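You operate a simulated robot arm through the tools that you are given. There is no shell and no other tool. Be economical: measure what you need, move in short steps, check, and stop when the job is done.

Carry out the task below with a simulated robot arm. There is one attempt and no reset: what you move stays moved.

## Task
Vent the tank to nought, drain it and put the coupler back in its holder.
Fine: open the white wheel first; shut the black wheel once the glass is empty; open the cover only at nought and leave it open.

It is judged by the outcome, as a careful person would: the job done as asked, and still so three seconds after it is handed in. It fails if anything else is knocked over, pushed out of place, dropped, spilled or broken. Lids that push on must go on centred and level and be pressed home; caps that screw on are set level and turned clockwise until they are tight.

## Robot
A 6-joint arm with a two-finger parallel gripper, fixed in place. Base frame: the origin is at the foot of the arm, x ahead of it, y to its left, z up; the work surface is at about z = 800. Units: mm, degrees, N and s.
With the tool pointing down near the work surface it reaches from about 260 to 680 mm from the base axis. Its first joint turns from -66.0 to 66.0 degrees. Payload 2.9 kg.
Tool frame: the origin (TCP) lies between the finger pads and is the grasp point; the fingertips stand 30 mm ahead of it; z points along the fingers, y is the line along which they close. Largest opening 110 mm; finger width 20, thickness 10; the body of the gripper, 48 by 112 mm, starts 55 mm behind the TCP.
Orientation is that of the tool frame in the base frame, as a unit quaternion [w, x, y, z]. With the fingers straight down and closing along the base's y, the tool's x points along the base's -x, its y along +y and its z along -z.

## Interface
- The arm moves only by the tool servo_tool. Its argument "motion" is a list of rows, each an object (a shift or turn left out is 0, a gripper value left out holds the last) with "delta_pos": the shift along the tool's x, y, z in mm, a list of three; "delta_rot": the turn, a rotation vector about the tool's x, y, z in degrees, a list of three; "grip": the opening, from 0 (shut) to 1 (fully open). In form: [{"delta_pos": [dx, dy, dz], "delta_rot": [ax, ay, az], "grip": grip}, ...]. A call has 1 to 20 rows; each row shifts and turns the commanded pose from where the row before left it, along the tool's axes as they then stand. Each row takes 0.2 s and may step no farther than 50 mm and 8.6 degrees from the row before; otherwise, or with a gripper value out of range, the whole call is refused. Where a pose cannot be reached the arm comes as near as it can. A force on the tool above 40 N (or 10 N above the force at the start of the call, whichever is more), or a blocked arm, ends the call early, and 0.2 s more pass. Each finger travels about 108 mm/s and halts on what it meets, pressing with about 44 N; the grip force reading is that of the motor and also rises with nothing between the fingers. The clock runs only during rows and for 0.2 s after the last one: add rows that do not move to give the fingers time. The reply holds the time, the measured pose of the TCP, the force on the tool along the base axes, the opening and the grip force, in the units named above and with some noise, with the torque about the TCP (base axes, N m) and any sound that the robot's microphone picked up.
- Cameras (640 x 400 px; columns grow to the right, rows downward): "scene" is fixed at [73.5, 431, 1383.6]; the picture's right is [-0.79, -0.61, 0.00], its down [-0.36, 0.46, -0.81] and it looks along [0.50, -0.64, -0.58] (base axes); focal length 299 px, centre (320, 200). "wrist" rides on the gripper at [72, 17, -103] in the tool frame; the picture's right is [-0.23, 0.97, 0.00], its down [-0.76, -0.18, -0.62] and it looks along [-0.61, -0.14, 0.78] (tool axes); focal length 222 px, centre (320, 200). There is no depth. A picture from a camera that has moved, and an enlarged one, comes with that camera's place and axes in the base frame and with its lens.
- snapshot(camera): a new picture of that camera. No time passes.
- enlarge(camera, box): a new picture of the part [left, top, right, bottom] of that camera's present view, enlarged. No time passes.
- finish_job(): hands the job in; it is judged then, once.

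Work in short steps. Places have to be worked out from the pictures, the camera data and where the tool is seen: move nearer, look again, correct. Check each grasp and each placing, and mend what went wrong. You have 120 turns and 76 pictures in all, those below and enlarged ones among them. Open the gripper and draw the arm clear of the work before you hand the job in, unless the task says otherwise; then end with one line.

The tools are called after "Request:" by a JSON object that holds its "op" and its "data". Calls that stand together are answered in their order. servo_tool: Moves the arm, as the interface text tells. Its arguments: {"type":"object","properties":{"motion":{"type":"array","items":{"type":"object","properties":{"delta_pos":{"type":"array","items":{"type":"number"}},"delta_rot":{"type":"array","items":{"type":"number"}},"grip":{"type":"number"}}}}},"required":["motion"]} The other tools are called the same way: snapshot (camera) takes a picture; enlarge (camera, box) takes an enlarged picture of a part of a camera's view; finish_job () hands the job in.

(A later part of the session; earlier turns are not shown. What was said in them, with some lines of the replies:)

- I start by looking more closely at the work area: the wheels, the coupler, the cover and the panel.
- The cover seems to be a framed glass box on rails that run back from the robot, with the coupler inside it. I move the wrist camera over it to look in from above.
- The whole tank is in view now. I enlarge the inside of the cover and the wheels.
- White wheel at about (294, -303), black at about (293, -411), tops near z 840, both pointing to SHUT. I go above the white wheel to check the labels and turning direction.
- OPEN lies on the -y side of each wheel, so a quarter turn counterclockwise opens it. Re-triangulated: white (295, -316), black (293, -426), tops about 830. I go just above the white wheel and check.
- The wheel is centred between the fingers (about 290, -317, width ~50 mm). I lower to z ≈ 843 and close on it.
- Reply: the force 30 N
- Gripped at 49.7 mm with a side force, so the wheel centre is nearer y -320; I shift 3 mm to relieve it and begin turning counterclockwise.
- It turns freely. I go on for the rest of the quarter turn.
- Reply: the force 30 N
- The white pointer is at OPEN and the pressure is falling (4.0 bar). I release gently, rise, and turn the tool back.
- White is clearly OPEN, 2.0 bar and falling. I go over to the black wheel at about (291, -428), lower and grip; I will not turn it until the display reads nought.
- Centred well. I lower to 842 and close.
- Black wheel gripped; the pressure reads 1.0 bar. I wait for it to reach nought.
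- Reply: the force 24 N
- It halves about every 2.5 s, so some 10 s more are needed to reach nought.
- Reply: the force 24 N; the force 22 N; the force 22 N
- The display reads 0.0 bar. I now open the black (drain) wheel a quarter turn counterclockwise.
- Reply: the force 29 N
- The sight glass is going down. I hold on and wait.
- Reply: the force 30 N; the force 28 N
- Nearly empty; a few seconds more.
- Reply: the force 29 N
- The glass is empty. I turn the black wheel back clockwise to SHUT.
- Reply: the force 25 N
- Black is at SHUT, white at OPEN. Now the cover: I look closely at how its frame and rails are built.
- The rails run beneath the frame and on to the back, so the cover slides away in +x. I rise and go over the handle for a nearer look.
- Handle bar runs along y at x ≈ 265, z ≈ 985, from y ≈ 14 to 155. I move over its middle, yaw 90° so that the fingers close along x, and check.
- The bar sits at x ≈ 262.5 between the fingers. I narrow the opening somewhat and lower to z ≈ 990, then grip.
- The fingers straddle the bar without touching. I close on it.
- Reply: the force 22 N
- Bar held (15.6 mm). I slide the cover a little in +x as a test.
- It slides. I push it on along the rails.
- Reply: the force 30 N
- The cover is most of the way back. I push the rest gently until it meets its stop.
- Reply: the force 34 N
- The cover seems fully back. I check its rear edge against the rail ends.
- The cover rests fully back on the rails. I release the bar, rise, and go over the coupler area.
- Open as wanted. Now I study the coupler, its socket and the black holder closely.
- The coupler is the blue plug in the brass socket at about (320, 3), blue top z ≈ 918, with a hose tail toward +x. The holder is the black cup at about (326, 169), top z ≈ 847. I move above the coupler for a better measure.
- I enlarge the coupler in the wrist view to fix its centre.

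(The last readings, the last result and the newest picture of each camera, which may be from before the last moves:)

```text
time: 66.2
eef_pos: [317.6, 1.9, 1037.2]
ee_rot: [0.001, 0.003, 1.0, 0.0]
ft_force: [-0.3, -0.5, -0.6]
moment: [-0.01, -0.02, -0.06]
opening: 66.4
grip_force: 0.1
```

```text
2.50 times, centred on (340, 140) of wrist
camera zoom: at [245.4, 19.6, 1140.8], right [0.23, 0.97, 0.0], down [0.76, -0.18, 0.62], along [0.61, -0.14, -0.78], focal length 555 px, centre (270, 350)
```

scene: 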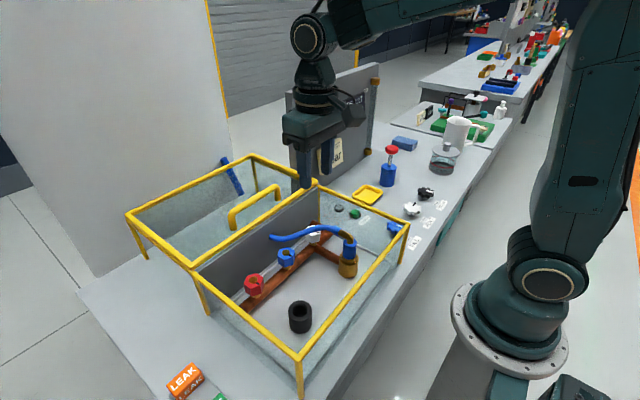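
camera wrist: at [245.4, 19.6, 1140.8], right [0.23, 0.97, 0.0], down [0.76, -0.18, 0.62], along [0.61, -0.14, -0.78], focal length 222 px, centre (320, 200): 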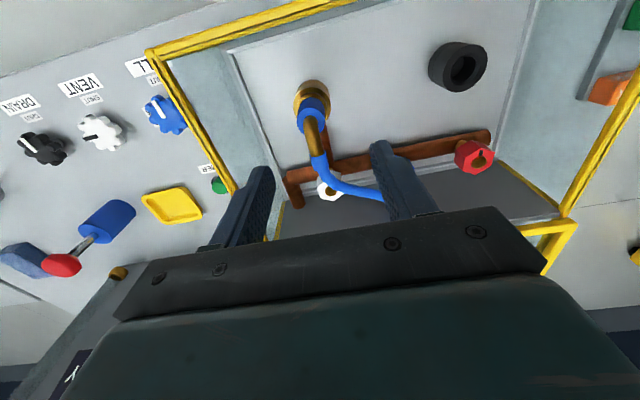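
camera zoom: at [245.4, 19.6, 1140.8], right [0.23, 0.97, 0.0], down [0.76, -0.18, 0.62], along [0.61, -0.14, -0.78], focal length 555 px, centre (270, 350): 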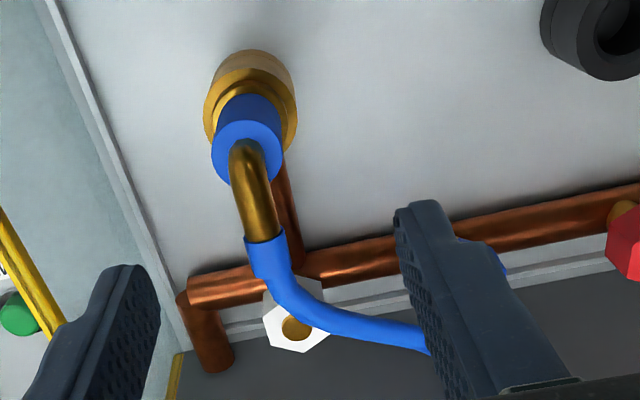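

Coupler centre about (321, -6), 28 mm across, elbow pointing to +x. I lower straddling it to z ≈ 912, leaving the palm clear of the elbow, and check.

Request:
{"op": "servo_tool", "data": {"motion": [{"delta_pos": [-3.4, -8, 30]}, {"delta_pos": [0, 0, 35]}, {"delta_pos": [0, 0, 35]}, {"delta_pos": [0, 0, 25]}, {}]}}

Request:
{"op": "enlarge", "data": {"camera": "scene", "box": [280, 170, 400, 290]}}

Request:
{"op": "enlarge", "data": {"camera": "wrist", "box": [200, 60, 440, 240]}}

```text
time: 67.4
eef_pos: [322.6, -4.3, 910.9]
ee_rot: [0.0, 0.002, 1.0, 0.001]
ft_force: [-1.3, 0.6, -1.1]
moment: [0.02, -0.01, 0.01]
opening: 66.0
grip_force: 0.0
```

```text
3.33 times, centred on (340, 230) of scene
camera zoom: at [73.5, 431.0, 1383.6], right [-0.79, -0.61, 0.0], down [-0.36, 0.46, -0.81], along [0.5, -0.64, -0.58], focal length 997 px, centre (253, 100)
```

zoom: 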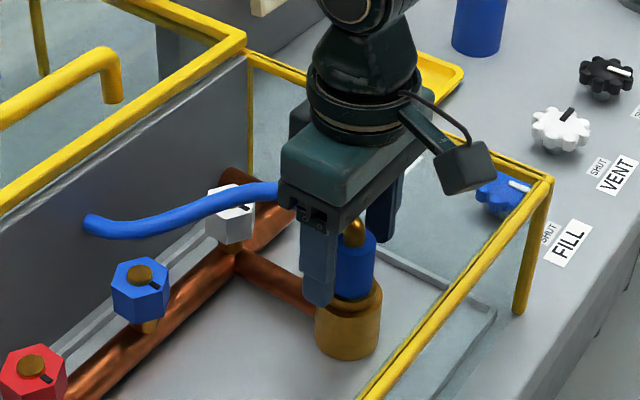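

```text
2.22 times, centred on (320, 150) of wrist
camera zoom: at [250.7, 13.5, 1014.1], right [0.23, 0.97, 0.0], down [0.76, -0.18, 0.62], along [0.61, -0.14, -0.78], focal length 494 px, centre (320, 311)
```

zoom: 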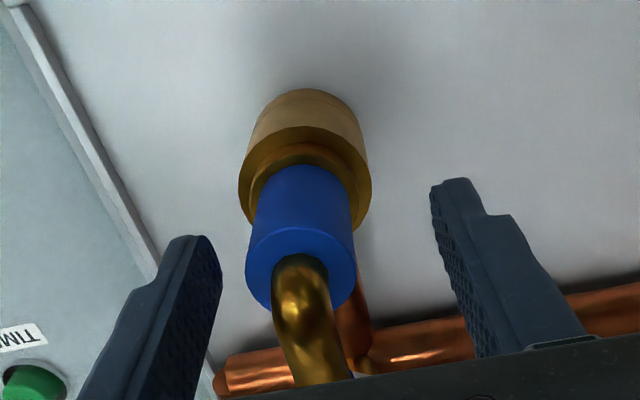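

Well placed; I shift 2 mm and close on the blue body.

Request:
{"op": "servo_tool", "data": {"motion": [{"delta_pos": [2, -1, 0]}, {"grip": 0.3}, {"grip": 0.18}, {"grip": 0.18}, {}]}}

```text
time: 68.6
eef_pos: [321.4, -5.8, 911.6]
ee_rot: [0.0, 0.003, 1.0, 0.0]
ft_force: [1.5, -10.3, 1.5]
moment: [-0.69, -0.08, -0.03]
opening: 30.2
grip_force: 43.8
heard: snap
```

Gripped at 30.2 mm; a snap was heard. I look before pulling.

Request:
{"op": "enlarge", "data": {"camera": "scene", "box": [280, 170, 400, 290]}}

Request:
{"op": "enlarge", "data": {"camera": "wrist", "box": [200, 60, 440, 240]}}

```text
3.33 times, centred on (340, 230) of scene
camera zoom: at [73.5, 430.8, 1383.7], right [-0.79, -0.61, 0.0], down [-0.36, 0.46, -0.81], along [0.5, -0.64, -0.58], focal length 997 px, centre (253, 100)
```

zoom: 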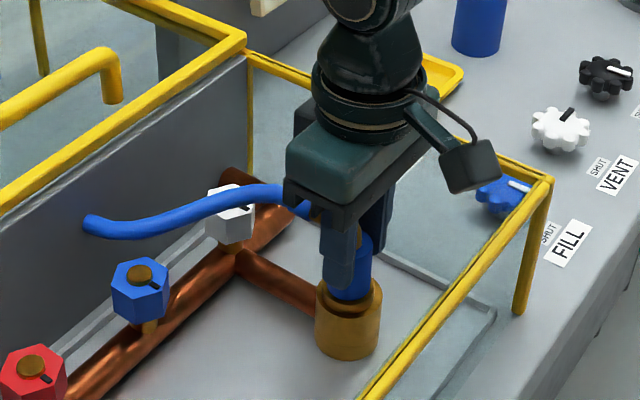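

```text
2.22 times, centred on (320, 150) of wrist
camera zoom: at [248.6, 11.3, 1015.0], right [0.23, 0.97, 0.0], down [0.76, -0.18, 0.62], along [0.61, -0.15, -0.78], focal length 494 px, centre (320, 311)
```

zoom: 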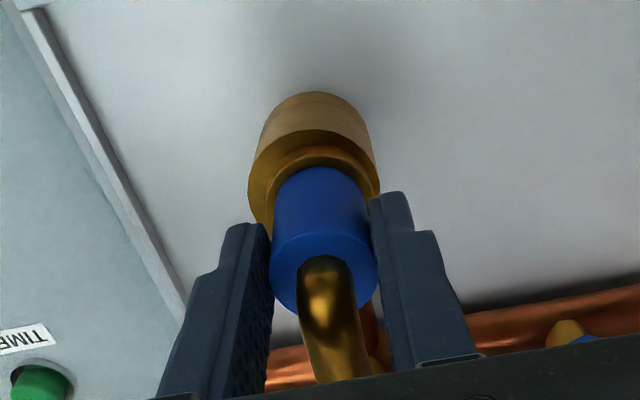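

Grip looks sound and nothing is damaged; the snap was likely the coupler unlatching. I lift gently.

Request:
{"op": "servo_tool", "data": {"motion": [{"delta_pos": [0, 0, -3]}, {"delta_pos": [0, 0, -4]}, {"delta_pos": [0, 0, -5]}, {}]}}

Request:
{"op": "enlarge", "data": {"camera": "scene", "box": [280, 170, 400, 290]}}

```text
time: 69.6
eef_pos: [320.8, -4.3, 923.1]
ee_rot: [0.0, 0.001, 1.0, 0.001]
ft_force: [0.7, -0.4, -1.5]
moment: [0.01, 0.01, 0.01]
opening: 29.5
grip_force: 43.6
```

```text
3.33 times, centred on (340, 230) of scene
camera zoom: at [73.5, 431.0, 1383.6], right [-0.79, -0.61, 0.0], down [-0.36, 0.46, -0.81], along [0.5, -0.64, -0.58], focal length 997 px, centre (253, 100)
```

zoom: 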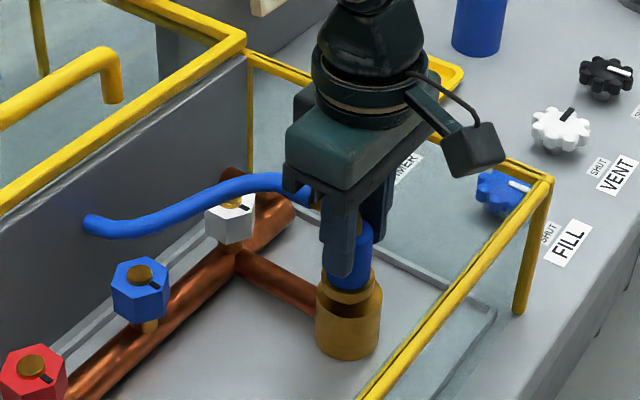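

It comes out freely, and the hose's far end stays fixed on the rear wall, so the hose flexes. I lift further to see the whole plug.

Request:
{"op": "servo_tool", "data": {"motion": [{"delta_pos": [0, 0, -15]}, {"delta_pos": [0, 0, -15]}, {"delta_pos": [0, 0, -15]}, {}]}}

Request:
{"op": "enlarge", "data": {"camera": "scene", "box": [270, 170, 400, 300]}}

Request:
{"op": "enlarge", "data": {"camera": "wrist", "box": [200, 40, 440, 220]}}

```text
time: 70.6
eef_pos: [321.3, -7.0, 969.3]
ee_rot: [0.0, 0.004, 1.0, 0.0]
ft_force: [0.8, -0.8, -1.3]
moment: [-0.01, 0.03, 0.01]
opening: 30.1
grip_force: 44.5
```

```text
3.08 times, centred on (335, 235) of scene
camera zoom: at [73.5, 431.0, 1383.6], right [-0.79, -0.61, 0.0], down [-0.36, 0.46, -0.81], along [0.5, -0.64, -0.58], focal length 921 px, centre (274, 92)
```

zoom: 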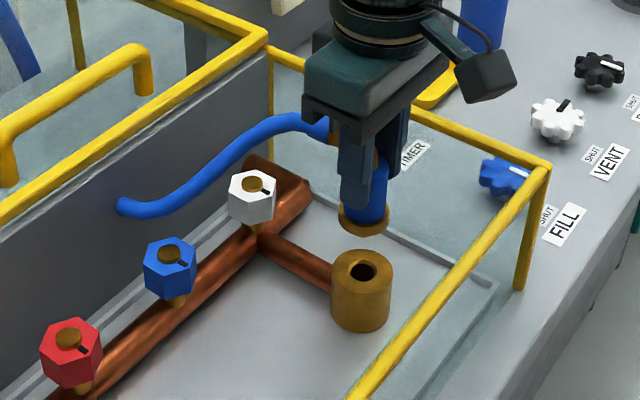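

```text
2.22 times, centred on (320, 130) of wrist
camera zoom: at [249.4, 11.5, 1072.0], right [0.23, 0.97, 0.0], down [0.76, -0.18, 0.62], along [0.61, -0.14, -0.78], focal length 494 px, centre (320, 356)
```

zoom: 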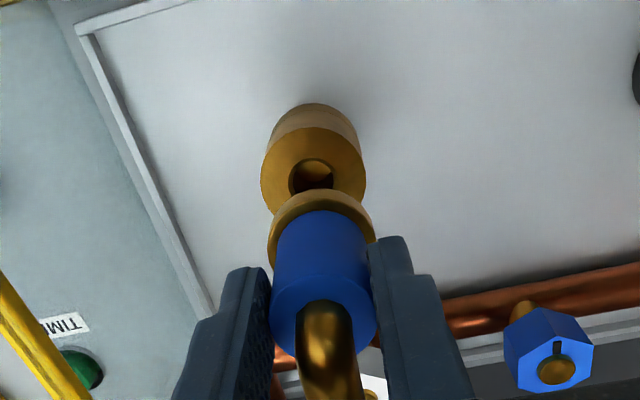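

The plug is free: blue body, brass flange, flange base about 58 mm below the TCP. I carry it at this height over toward the black holder and look.

Request:
{"op": "servo_tool", "data": {"motion": [{"delta_pos": [0, 20, -3]}, {"delta_pos": [0, 30, -3]}, {"delta_pos": [0, 30, 0]}, {"delta_pos": [0, 30, 0]}, {"delta_pos": [0, 30, 0]}, {"delta_pos": [0, 20, 0]}, {"delta_pos": [0, 12, 0]}, {}]}}

Request:
{"op": "enlarge", "data": {"camera": "wrist", "box": [200, 40, 440, 220]}}

Request:
{"op": "enlarge", "data": {"camera": "scene", "box": [230, 220, 390, 350]}}

```text
time: 72.4
eef_pos: [323.9, 167.1, 975.9]
ee_rot: [0.0, 0.002, 1.0, 0.0]
ft_force: [0.1, -0.2, -1.2]
moment: [-0.02, 0.01, 0.0]
opening: 29.7
grip_force: 43.8
```

```text
2.22 times, centred on (320, 130) of wrist
camera zoom: at [250.4, 184.8, 1079.5], right [0.23, 0.97, 0.0], down [0.76, -0.18, 0.62], along [0.61, -0.14, -0.78], focal length 494 px, centre (320, 356)
```

zoom: 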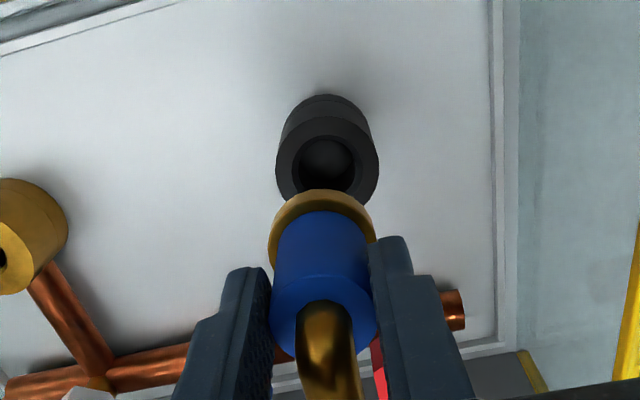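

```text
3.08 times, centred on (310, 285) of scene
camera zoom: at [73.5, 431.0, 1383.6], right [-0.79, -0.61, 0.0], down [-0.36, 0.46, -0.81], along [0.5, -0.64, -0.58], focal length 921 px, centre (351, -62)
```

zoom: 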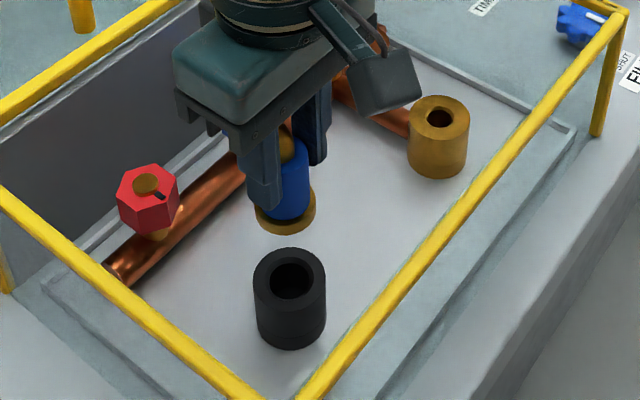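

The holder's rim is at about z 852, and it lies ~179 mm in y from the socket at the same x. So the target TCP is near (321, 173.5). I read the pose again for noise and shift.

Request:
{"op": "servo_tool", "data": {"motion": [{"delta_pos": [1, 6, 0]}, {}, {}]}}

Request:
{"op": "servo_tool", "data": {"motion": [{}]}}

Request:
{"op": "servo_tool", "data": {"motion": [{}]}}

Request:
{"op": "servo_tool", "data": {"motion": [{}]}}

```text
time: 73.2
eef_pos: [321.4, 172.4, 976.3]
ee_rot: [0.0, 0.003, 1.0, 0.0]
ft_force: [0.1, -0.3, -2.1]
moment: [0.04, 0.04, 0.0]
opening: 29.6
grip_force: 43.9
```

```text
time: 73.6
eef_pos: [321.5, 173.3, 977.4]
ee_rot: [-0.001, 0.003, 1.0, -0.001]
ft_force: [-0.2, 0.7, -2.6]
moment: [0.01, 0.06, -0.03]
opening: 29.8
grip_force: 44.2
```

```text
time: 74.0
eef_pos: [321.6, 172.2, 975.9]
ee_rot: [0.0, 0.002, 1.0, 0.0]
ft_force: [0.3, 0.3, -1.6]
moment: [-0.01, 0.02, -0.04]
opening: 29.7
grip_force: 44.4
```

```text
time: 74.4
eef_pos: [320.7, 173.5, 976.5]
ee_rot: [0.0, 0.002, 1.0, 0.0]
ft_force: [-1.0, -0.5, -1.8]
moment: [-0.02, 0.01, 0.02]
opening: 29.7
grip_force: 44.1
```

Pose about (321.3, 172.8). I lower to TCP 930 and compare the flange with the rim in both cameras.

Request:
{"op": "servo_tool", "data": {"motion": [{"delta_pos": [0, 0.5, 20]}, {"delta_pos": [0, 0, 16]}, {}]}}

Request:
{"op": "enlarge", "data": {"camera": "wrist", "box": [260, 50, 380, 140]}}

Request:
{"op": "enlarge", "data": {"camera": "scene", "box": [270, 250, 350, 340]}}

```text
time: 75.2
eef_pos: [323.3, 173.2, 938.9]
ee_rot: [0.0, 0.002, 1.0, -0.001]
ft_force: [-0.2, 0.1, -0.8]
moment: [0.0, 0.01, 0.0]
opening: 29.9
grip_force: 43.9
```

```text
4.44 times, centred on (320, 95) of wrist
camera zoom: at [249.8, 190.5, 1042.6], right [0.23, 0.97, 0.0], down [0.76, -0.18, 0.62], along [0.61, -0.14, -0.78], focal length 987 px, centre (320, 667)
```

zoom: 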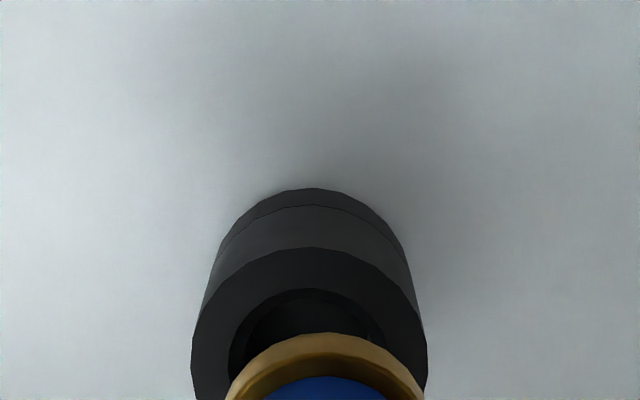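

```text
4.44 times, centred on (310, 295) of scene
camera zoom: at [73.5, 431.0, 1383.6], right [-0.79, -0.61, 0.0], down [-0.36, 0.46, -0.81], along [0.5, -0.64, -0.58], focal length 1330 px, centre (364, -222)
```

zoom: 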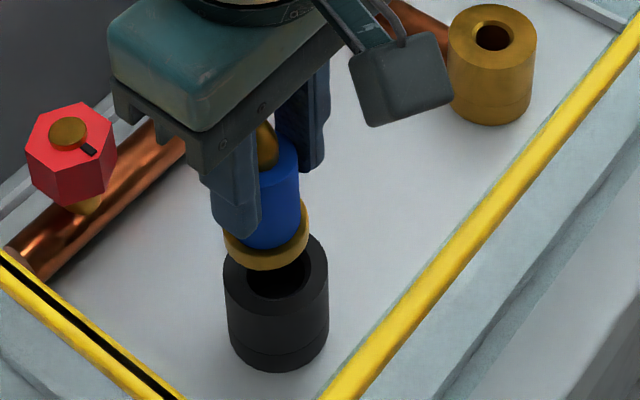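

Both cameras show the holder about 3 mm toward -y and 1 mm toward -x of the flange. I correct and look again.

Request:
{"op": "servo_tool", "data": {"motion": [{"delta_pos": [1, -3, 0]}, {"delta_pos": [0, 0, 6]}, {}]}}

Request:
{"op": "enlarge", "data": {"camera": "wrist", "box": [260, 70, 380, 160]}}

Request:
{"op": "enlarge", "data": {"camera": "scene", "box": [270, 250, 350, 340]}}

```text
time: 76.0
eef_pos: [322.5, 168.8, 933.2]
ee_rot: [0.0, 0.002, 1.0, 0.0]
ft_force: [0.4, 1.4, -1.1]
moment: [0.0, 0.0, -0.01]
opening: 29.7
grip_force: 43.8
```

```text
4.44 times, centred on (320, 115) of wrist
camera zoom: at [248.7, 186.9, 1036.8], right [0.23, 0.97, 0.0], down [0.76, -0.18, 0.62], along [0.61, -0.14, -0.78], focal length 987 px, centre (320, 578)
```

zoom: 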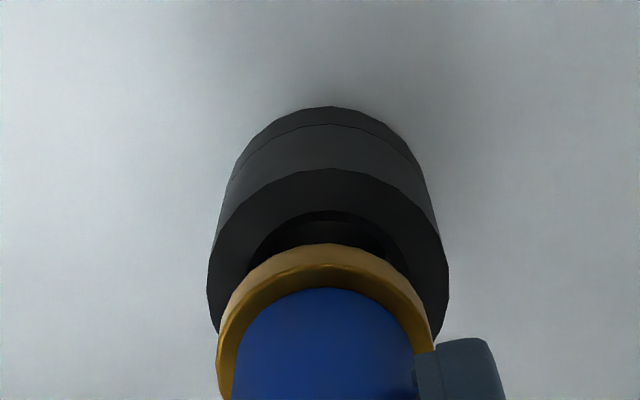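

```text
4.44 times, centred on (310, 295) of scene
camera zoom: at [73.5, 431.0, 1383.6], right [-0.79, -0.61, 0.0], down [-0.36, 0.46, -0.81], along [0.5, -0.64, -0.58], focal length 1330 px, centre (364, -222)
```

zoom: 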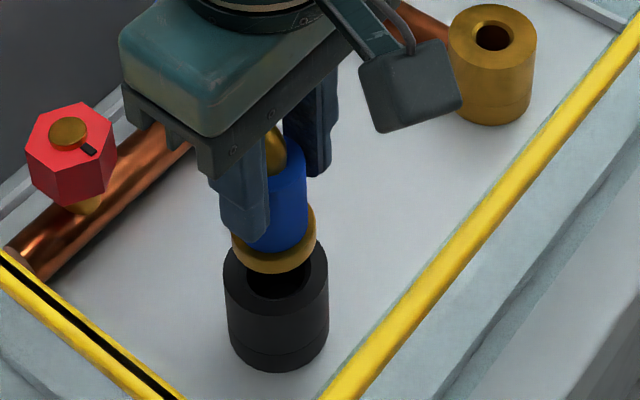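

Both views now agree within about half a millimetre. I lower toward the rim.

Request:
{"op": "servo_tool", "data": {"motion": [{"delta_pos": [0, 0, 6]}, {"delta_pos": [0, 0, 6]}, {"delta_pos": [0, 0, 3]}, {}]}}

Request:
{"op": "enlarge", "data": {"camera": "scene", "box": [270, 250, 350, 340]}}

```text
time: 77.0
eef_pos: [321.0, 170.0, 917.9]
ee_rot: [0.0, 0.003, 1.0, 0.0]
ft_force: [-0.2, 0.0, -1.2]
moment: [-0.01, 0.0, -0.01]
opening: 29.4
grip_force: 44.5
```

```text
4.44 times, centred on (310, 295) of scene
camera zoom: at [73.5, 431.0, 1383.6], right [-0.79, -0.61, 0.0], down [-0.36, 0.46, -0.81], along [0.5, -0.64, -0.58], focal length 1330 px, centre (364, -222)
```

zoom: 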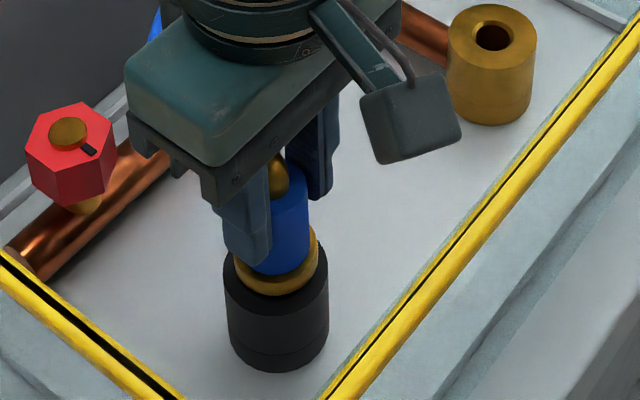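

Centred and about to meet the rim. I go on in small steps, watching the force.

Request:
{"op": "servo_tool", "data": {"motion": [{"delta_pos": [0, 0, 2]}, {"delta_pos": [0, 0, 2]}, {"delta_pos": [0, 0, 2]}, {}]}}

Request:
{"op": "servo_tool", "data": {"motion": [{"delta_pos": [0, 0, 2]}, {"delta_pos": [0, 0, 2]}, {}]}}

```text
time: 78.0
eef_pos: [320.3, 169.4, 912.7]
ee_rot: [0.0, 0.003, 1.0, 0.0]
ft_force: [1.1, 0.1, -1.7]
moment: [-0.06, 0.02, -0.01]
opening: 29.5
grip_force: 44.7
```

```text
time: 78.6
eef_pos: [320.1, 168.3, 910.6]
ee_rot: [0.0, 0.002, 1.0, 0.0]
ft_force: [-3.2, -1.1, 7.6]
moment: [-0.08, -0.01, -0.03]
opening: 29.5
grip_force: 44.4
stopped in row 2: the force on the tool passed its limit at 47 N (the readings are from after the stop); the commanded pose is now the measured one
```

Contact at about 910, just where the flange should meet the rim. I check whether it is fully seated.

Request:
{"op": "enlarge", "data": {"camera": "scene", "box": [280, 260, 340, 340]}}

Request:
{"op": "enlarge", "data": {"camera": "wrist", "box": [260, 70, 380, 160]}}

```text
5.00 times, centred on (310, 300) of scene
camera zoom: at [73.3, 430.9, 1383.6], right [-0.79, -0.61, 0.0], down [-0.36, 0.46, -0.81], along [0.5, -0.64, -0.58], focal length 1496 px, centre (370, -300)
```

zoom: 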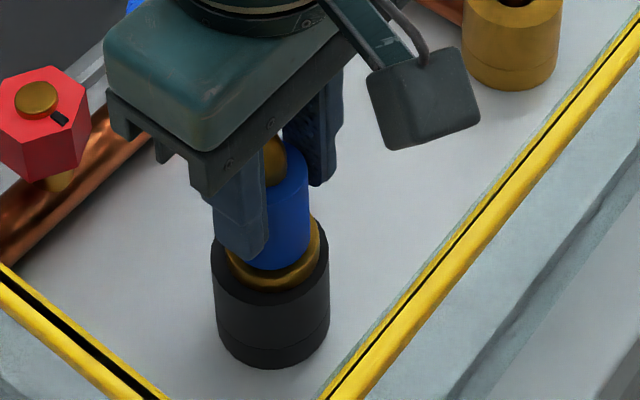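

```text
4.44 times, centred on (320, 115) of wrist
camera zoom: at [247.3, 186.9, 1015.1], right [0.23, 0.97, 0.0], down [0.76, -0.18, 0.62], along [0.61, -0.14, -0.78], focal length 987 px, centre (320, 578)
```

zoom: 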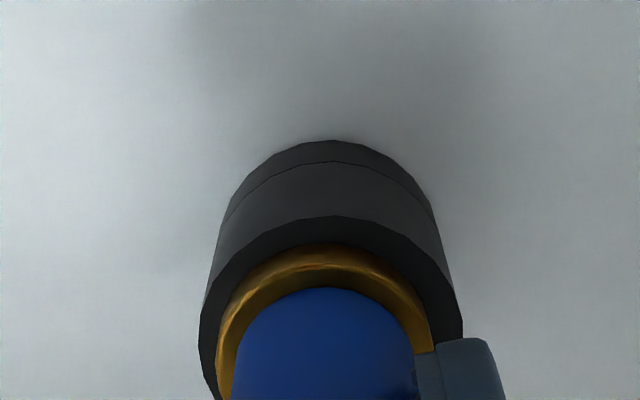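

The flange sits on the rim at the same height as it sat on the socket, centred within about 1 mm. I make a tiny centring nudge and press lightly once to confirm it is home.

Request:
{"op": "servo_tool", "data": {"motion": [{"delta_pos": [-0.8, 0.6, -0.5]}, {"delta_pos": [0, 0, 1]}, {"delta_pos": [0, 0, 1]}, {}]}}

```text
time: 79.3
eef_pos: [319.3, 170.0, 912.1]
ee_rot: [-0.001, 0.002, 1.0, -0.001]
ft_force: [-4.5, -3.3, 10.4]
moment: [-0.25, 0.03, -0.07]
opening: 29.9
grip_force: 44.2
stopped in row 3: the force on the tool passed its limit at 45 N (the readings are from after the stop); the commanded pose is now the measured one
```

The geometry says the flange is flush on the rim. I open the fingers gently and look.

Request:
{"op": "servo_tool", "data": {"motion": [{"delta_pos": [0, 0, -0.5], "grip": 0.35}, {"grip": 0.5}, {"grip": 0.6}, {}, {}]}}

Request:
{"op": "enlarge", "data": {"camera": "scene", "box": [270, 250, 350, 340]}}

Request:
{"op": "enlarge", "data": {"camera": "wrist", "box": [220, 60, 420, 210]}}

```text
time: 80.5
eef_pos: [321.1, 169.1, 912.5]
ee_rot: [0.0, 0.003, 1.0, -0.001]
ft_force: [-0.4, 0.2, -0.2]
moment: [0.01, 0.03, -0.05]
opening: 66.0
grip_force: 0.1
```

```text
4.44 times, centred on (310, 295) of scene
camera zoom: at [73.5, 431.0, 1383.6], right [-0.79, -0.61, 0.0], down [-0.36, 0.46, -0.81], along [0.5, -0.64, -0.58], focal length 1330 px, centre (364, -222)
```

zoom: 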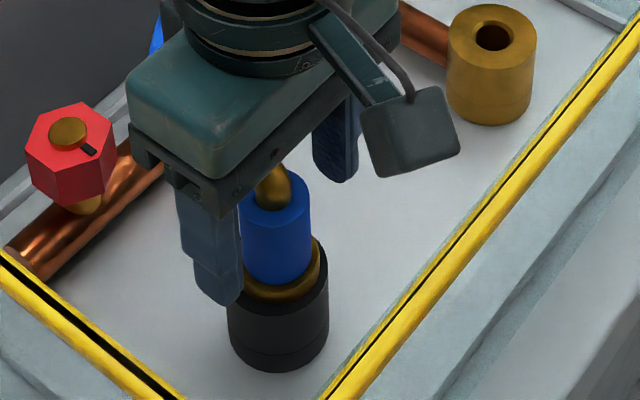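

```text
2.67 times, centred on (320, 135) of wrist
camera zoom: at [248.2, 187.2, 1014.8], right [0.23, 0.97, 0.0], down [0.76, -0.18, 0.62], along [0.61, -0.15, -0.78], focal length 592 px, centre (320, 373)
```

zoom: 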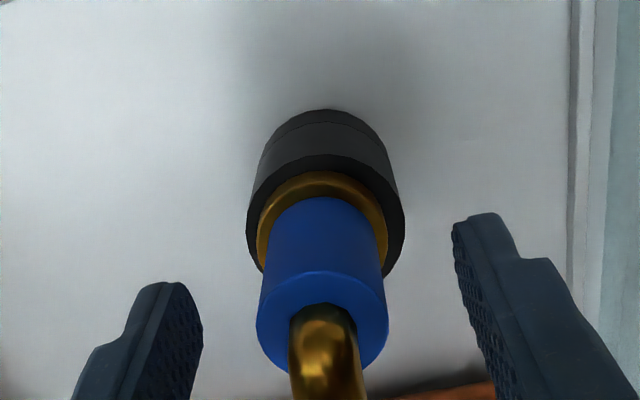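

Released and upright, flange centred on the holder. I rise straight up and clear, then check everything.

Request:
{"op": "servo_tool", "data": {"motion": [{"delta_pos": [0, 0, -20]}, {"delta_pos": [0, 0, -30]}, {"delta_pos": [0, 0, -40]}, {"delta_pos": [0, 0, -45]}, {"delta_pos": [0, 0, -45]}, {"delta_pos": [0, -40, -20]}, {"delta_pos": [0, -45, 0]}, {"delta_pos": [0, -45, 0]}, {}]}}

Request:
{"op": "snapshot", "data": {"camera": "scene"}}

Request:
{"op": "enlarge", "data": {"camera": "scene", "box": [250, 220, 370, 340]}}

Request:
{"op": "snapshot", "data": {"camera": "wrist"}}

```text
time: 82.5
eef_pos: [318.7, 40.3, 1111.0]
ee_rot: [0.0, 0.004, 1.0, -0.001]
ft_force: [0.0, -0.8, 0.7]
moment: [0.0, 0.02, 0.0]
opening: 65.8
grip_force: 0.0
```

```text
15 pictures are left
```

scene: 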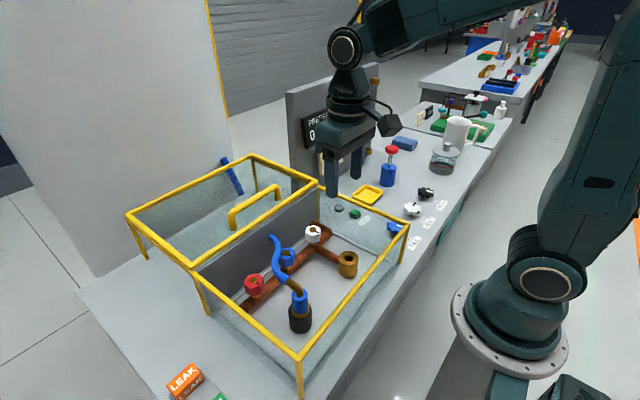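

```text
3.33 times, centred on (310, 280) of scene
camera zoom: at [73.5, 431.0, 1383.6], right [-0.79, -0.61, 0.0], down [-0.36, 0.46, -0.81], along [0.5, -0.64, -0.58], focal length 997 px, centre (353, -67)
```

zoom: 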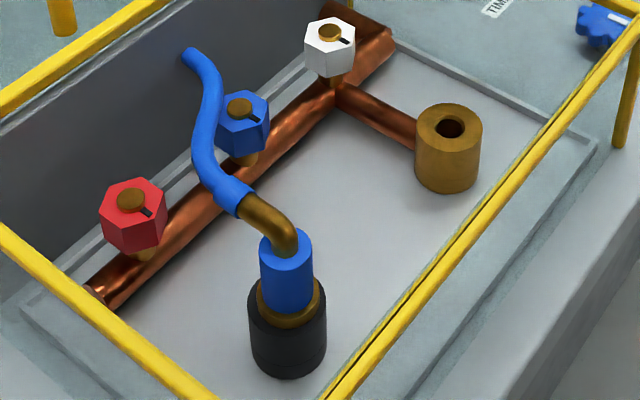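

```text
13 pictures are left
camera wrist: at [245.6, 58.1, 1215.2], right [0.23, 0.97, 0.0], down [0.76, -0.18, 0.62], along [0.61, -0.15, -0.78], focal length 222 px, centre (320, 200)
```

wrist: 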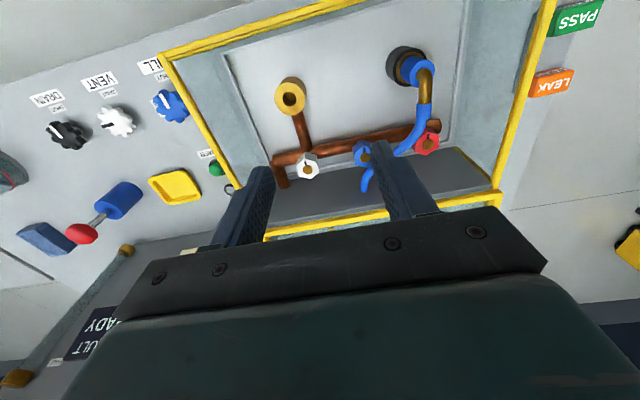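

The coupler stands upright in its holder and the arm is clear. One last check of the wheels, panel and glass.

Request:
{"op": "servo_tool", "data": {"motion": [{"delta_pos": [0, 45, -20]}, {"delta_pos": [0, 45, -20]}, {"delta_pos": [0, 30, 0]}, {}]}}

Request:
{"op": "enlarge", "data": {"camera": "scene", "box": [280, 60, 460, 260]}}

Request:
{"op": "enlarge", "data": {"camera": "scene", "box": [390, 170, 450, 230]}}

```text
time: 83.5
eef_pos: [321.2, 161.8, 1150.7]
ee_rot: [0.0, 0.003, 1.0, 0.0]
ft_force: [1.1, 0.1, -0.8]
moment: [-0.02, -0.05, 0.0]
opening: 65.9
grip_force: 0.1
```

```text
2.00 times, centred on (370, 160) of scene
camera zoom: at [73.5, 431.0, 1383.6], right [-0.79, -0.61, 0.0], down [-0.36, 0.46, -0.81], along [0.5, -0.64, -0.58], focal length 598 px, centre (220, 280)
```

zoom: 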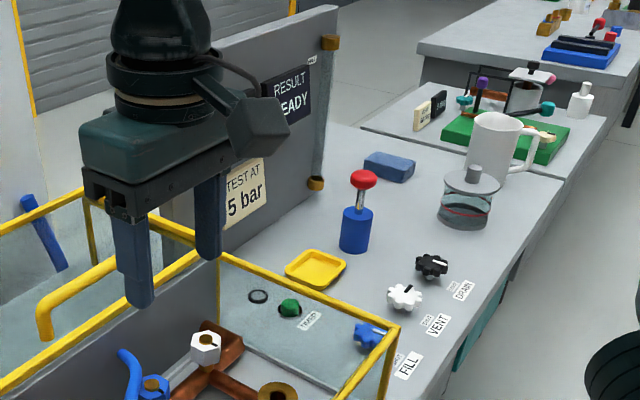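

```text
6.67 times, centred on (420, 200) of scene
camera zoom: at [73.5, 431.0, 1383.6], right [-0.79, -0.61, 0.0], down [-0.36, 0.46, -0.81], along [0.5, -0.64, -0.58], focal length 1995 px, centre (-347, 200)
```

zoom: 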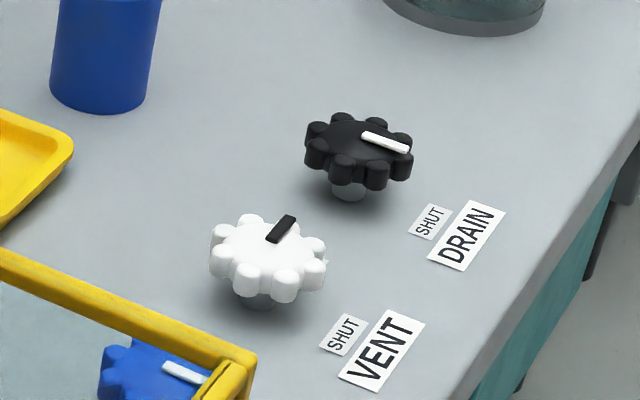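

White is open, black is shut, the glass is empty, the cover is open and the coupler is in its holder. I hand the job in.

Request:
{"op": "finish_job", "data": {}}

```text
The job is handed in.
```

The tank was vented to 0.0 bar and drained until the glass was empty. The black wheel is shut, the white wheel and the cover are left open, and the coupler stands upright in its holder.
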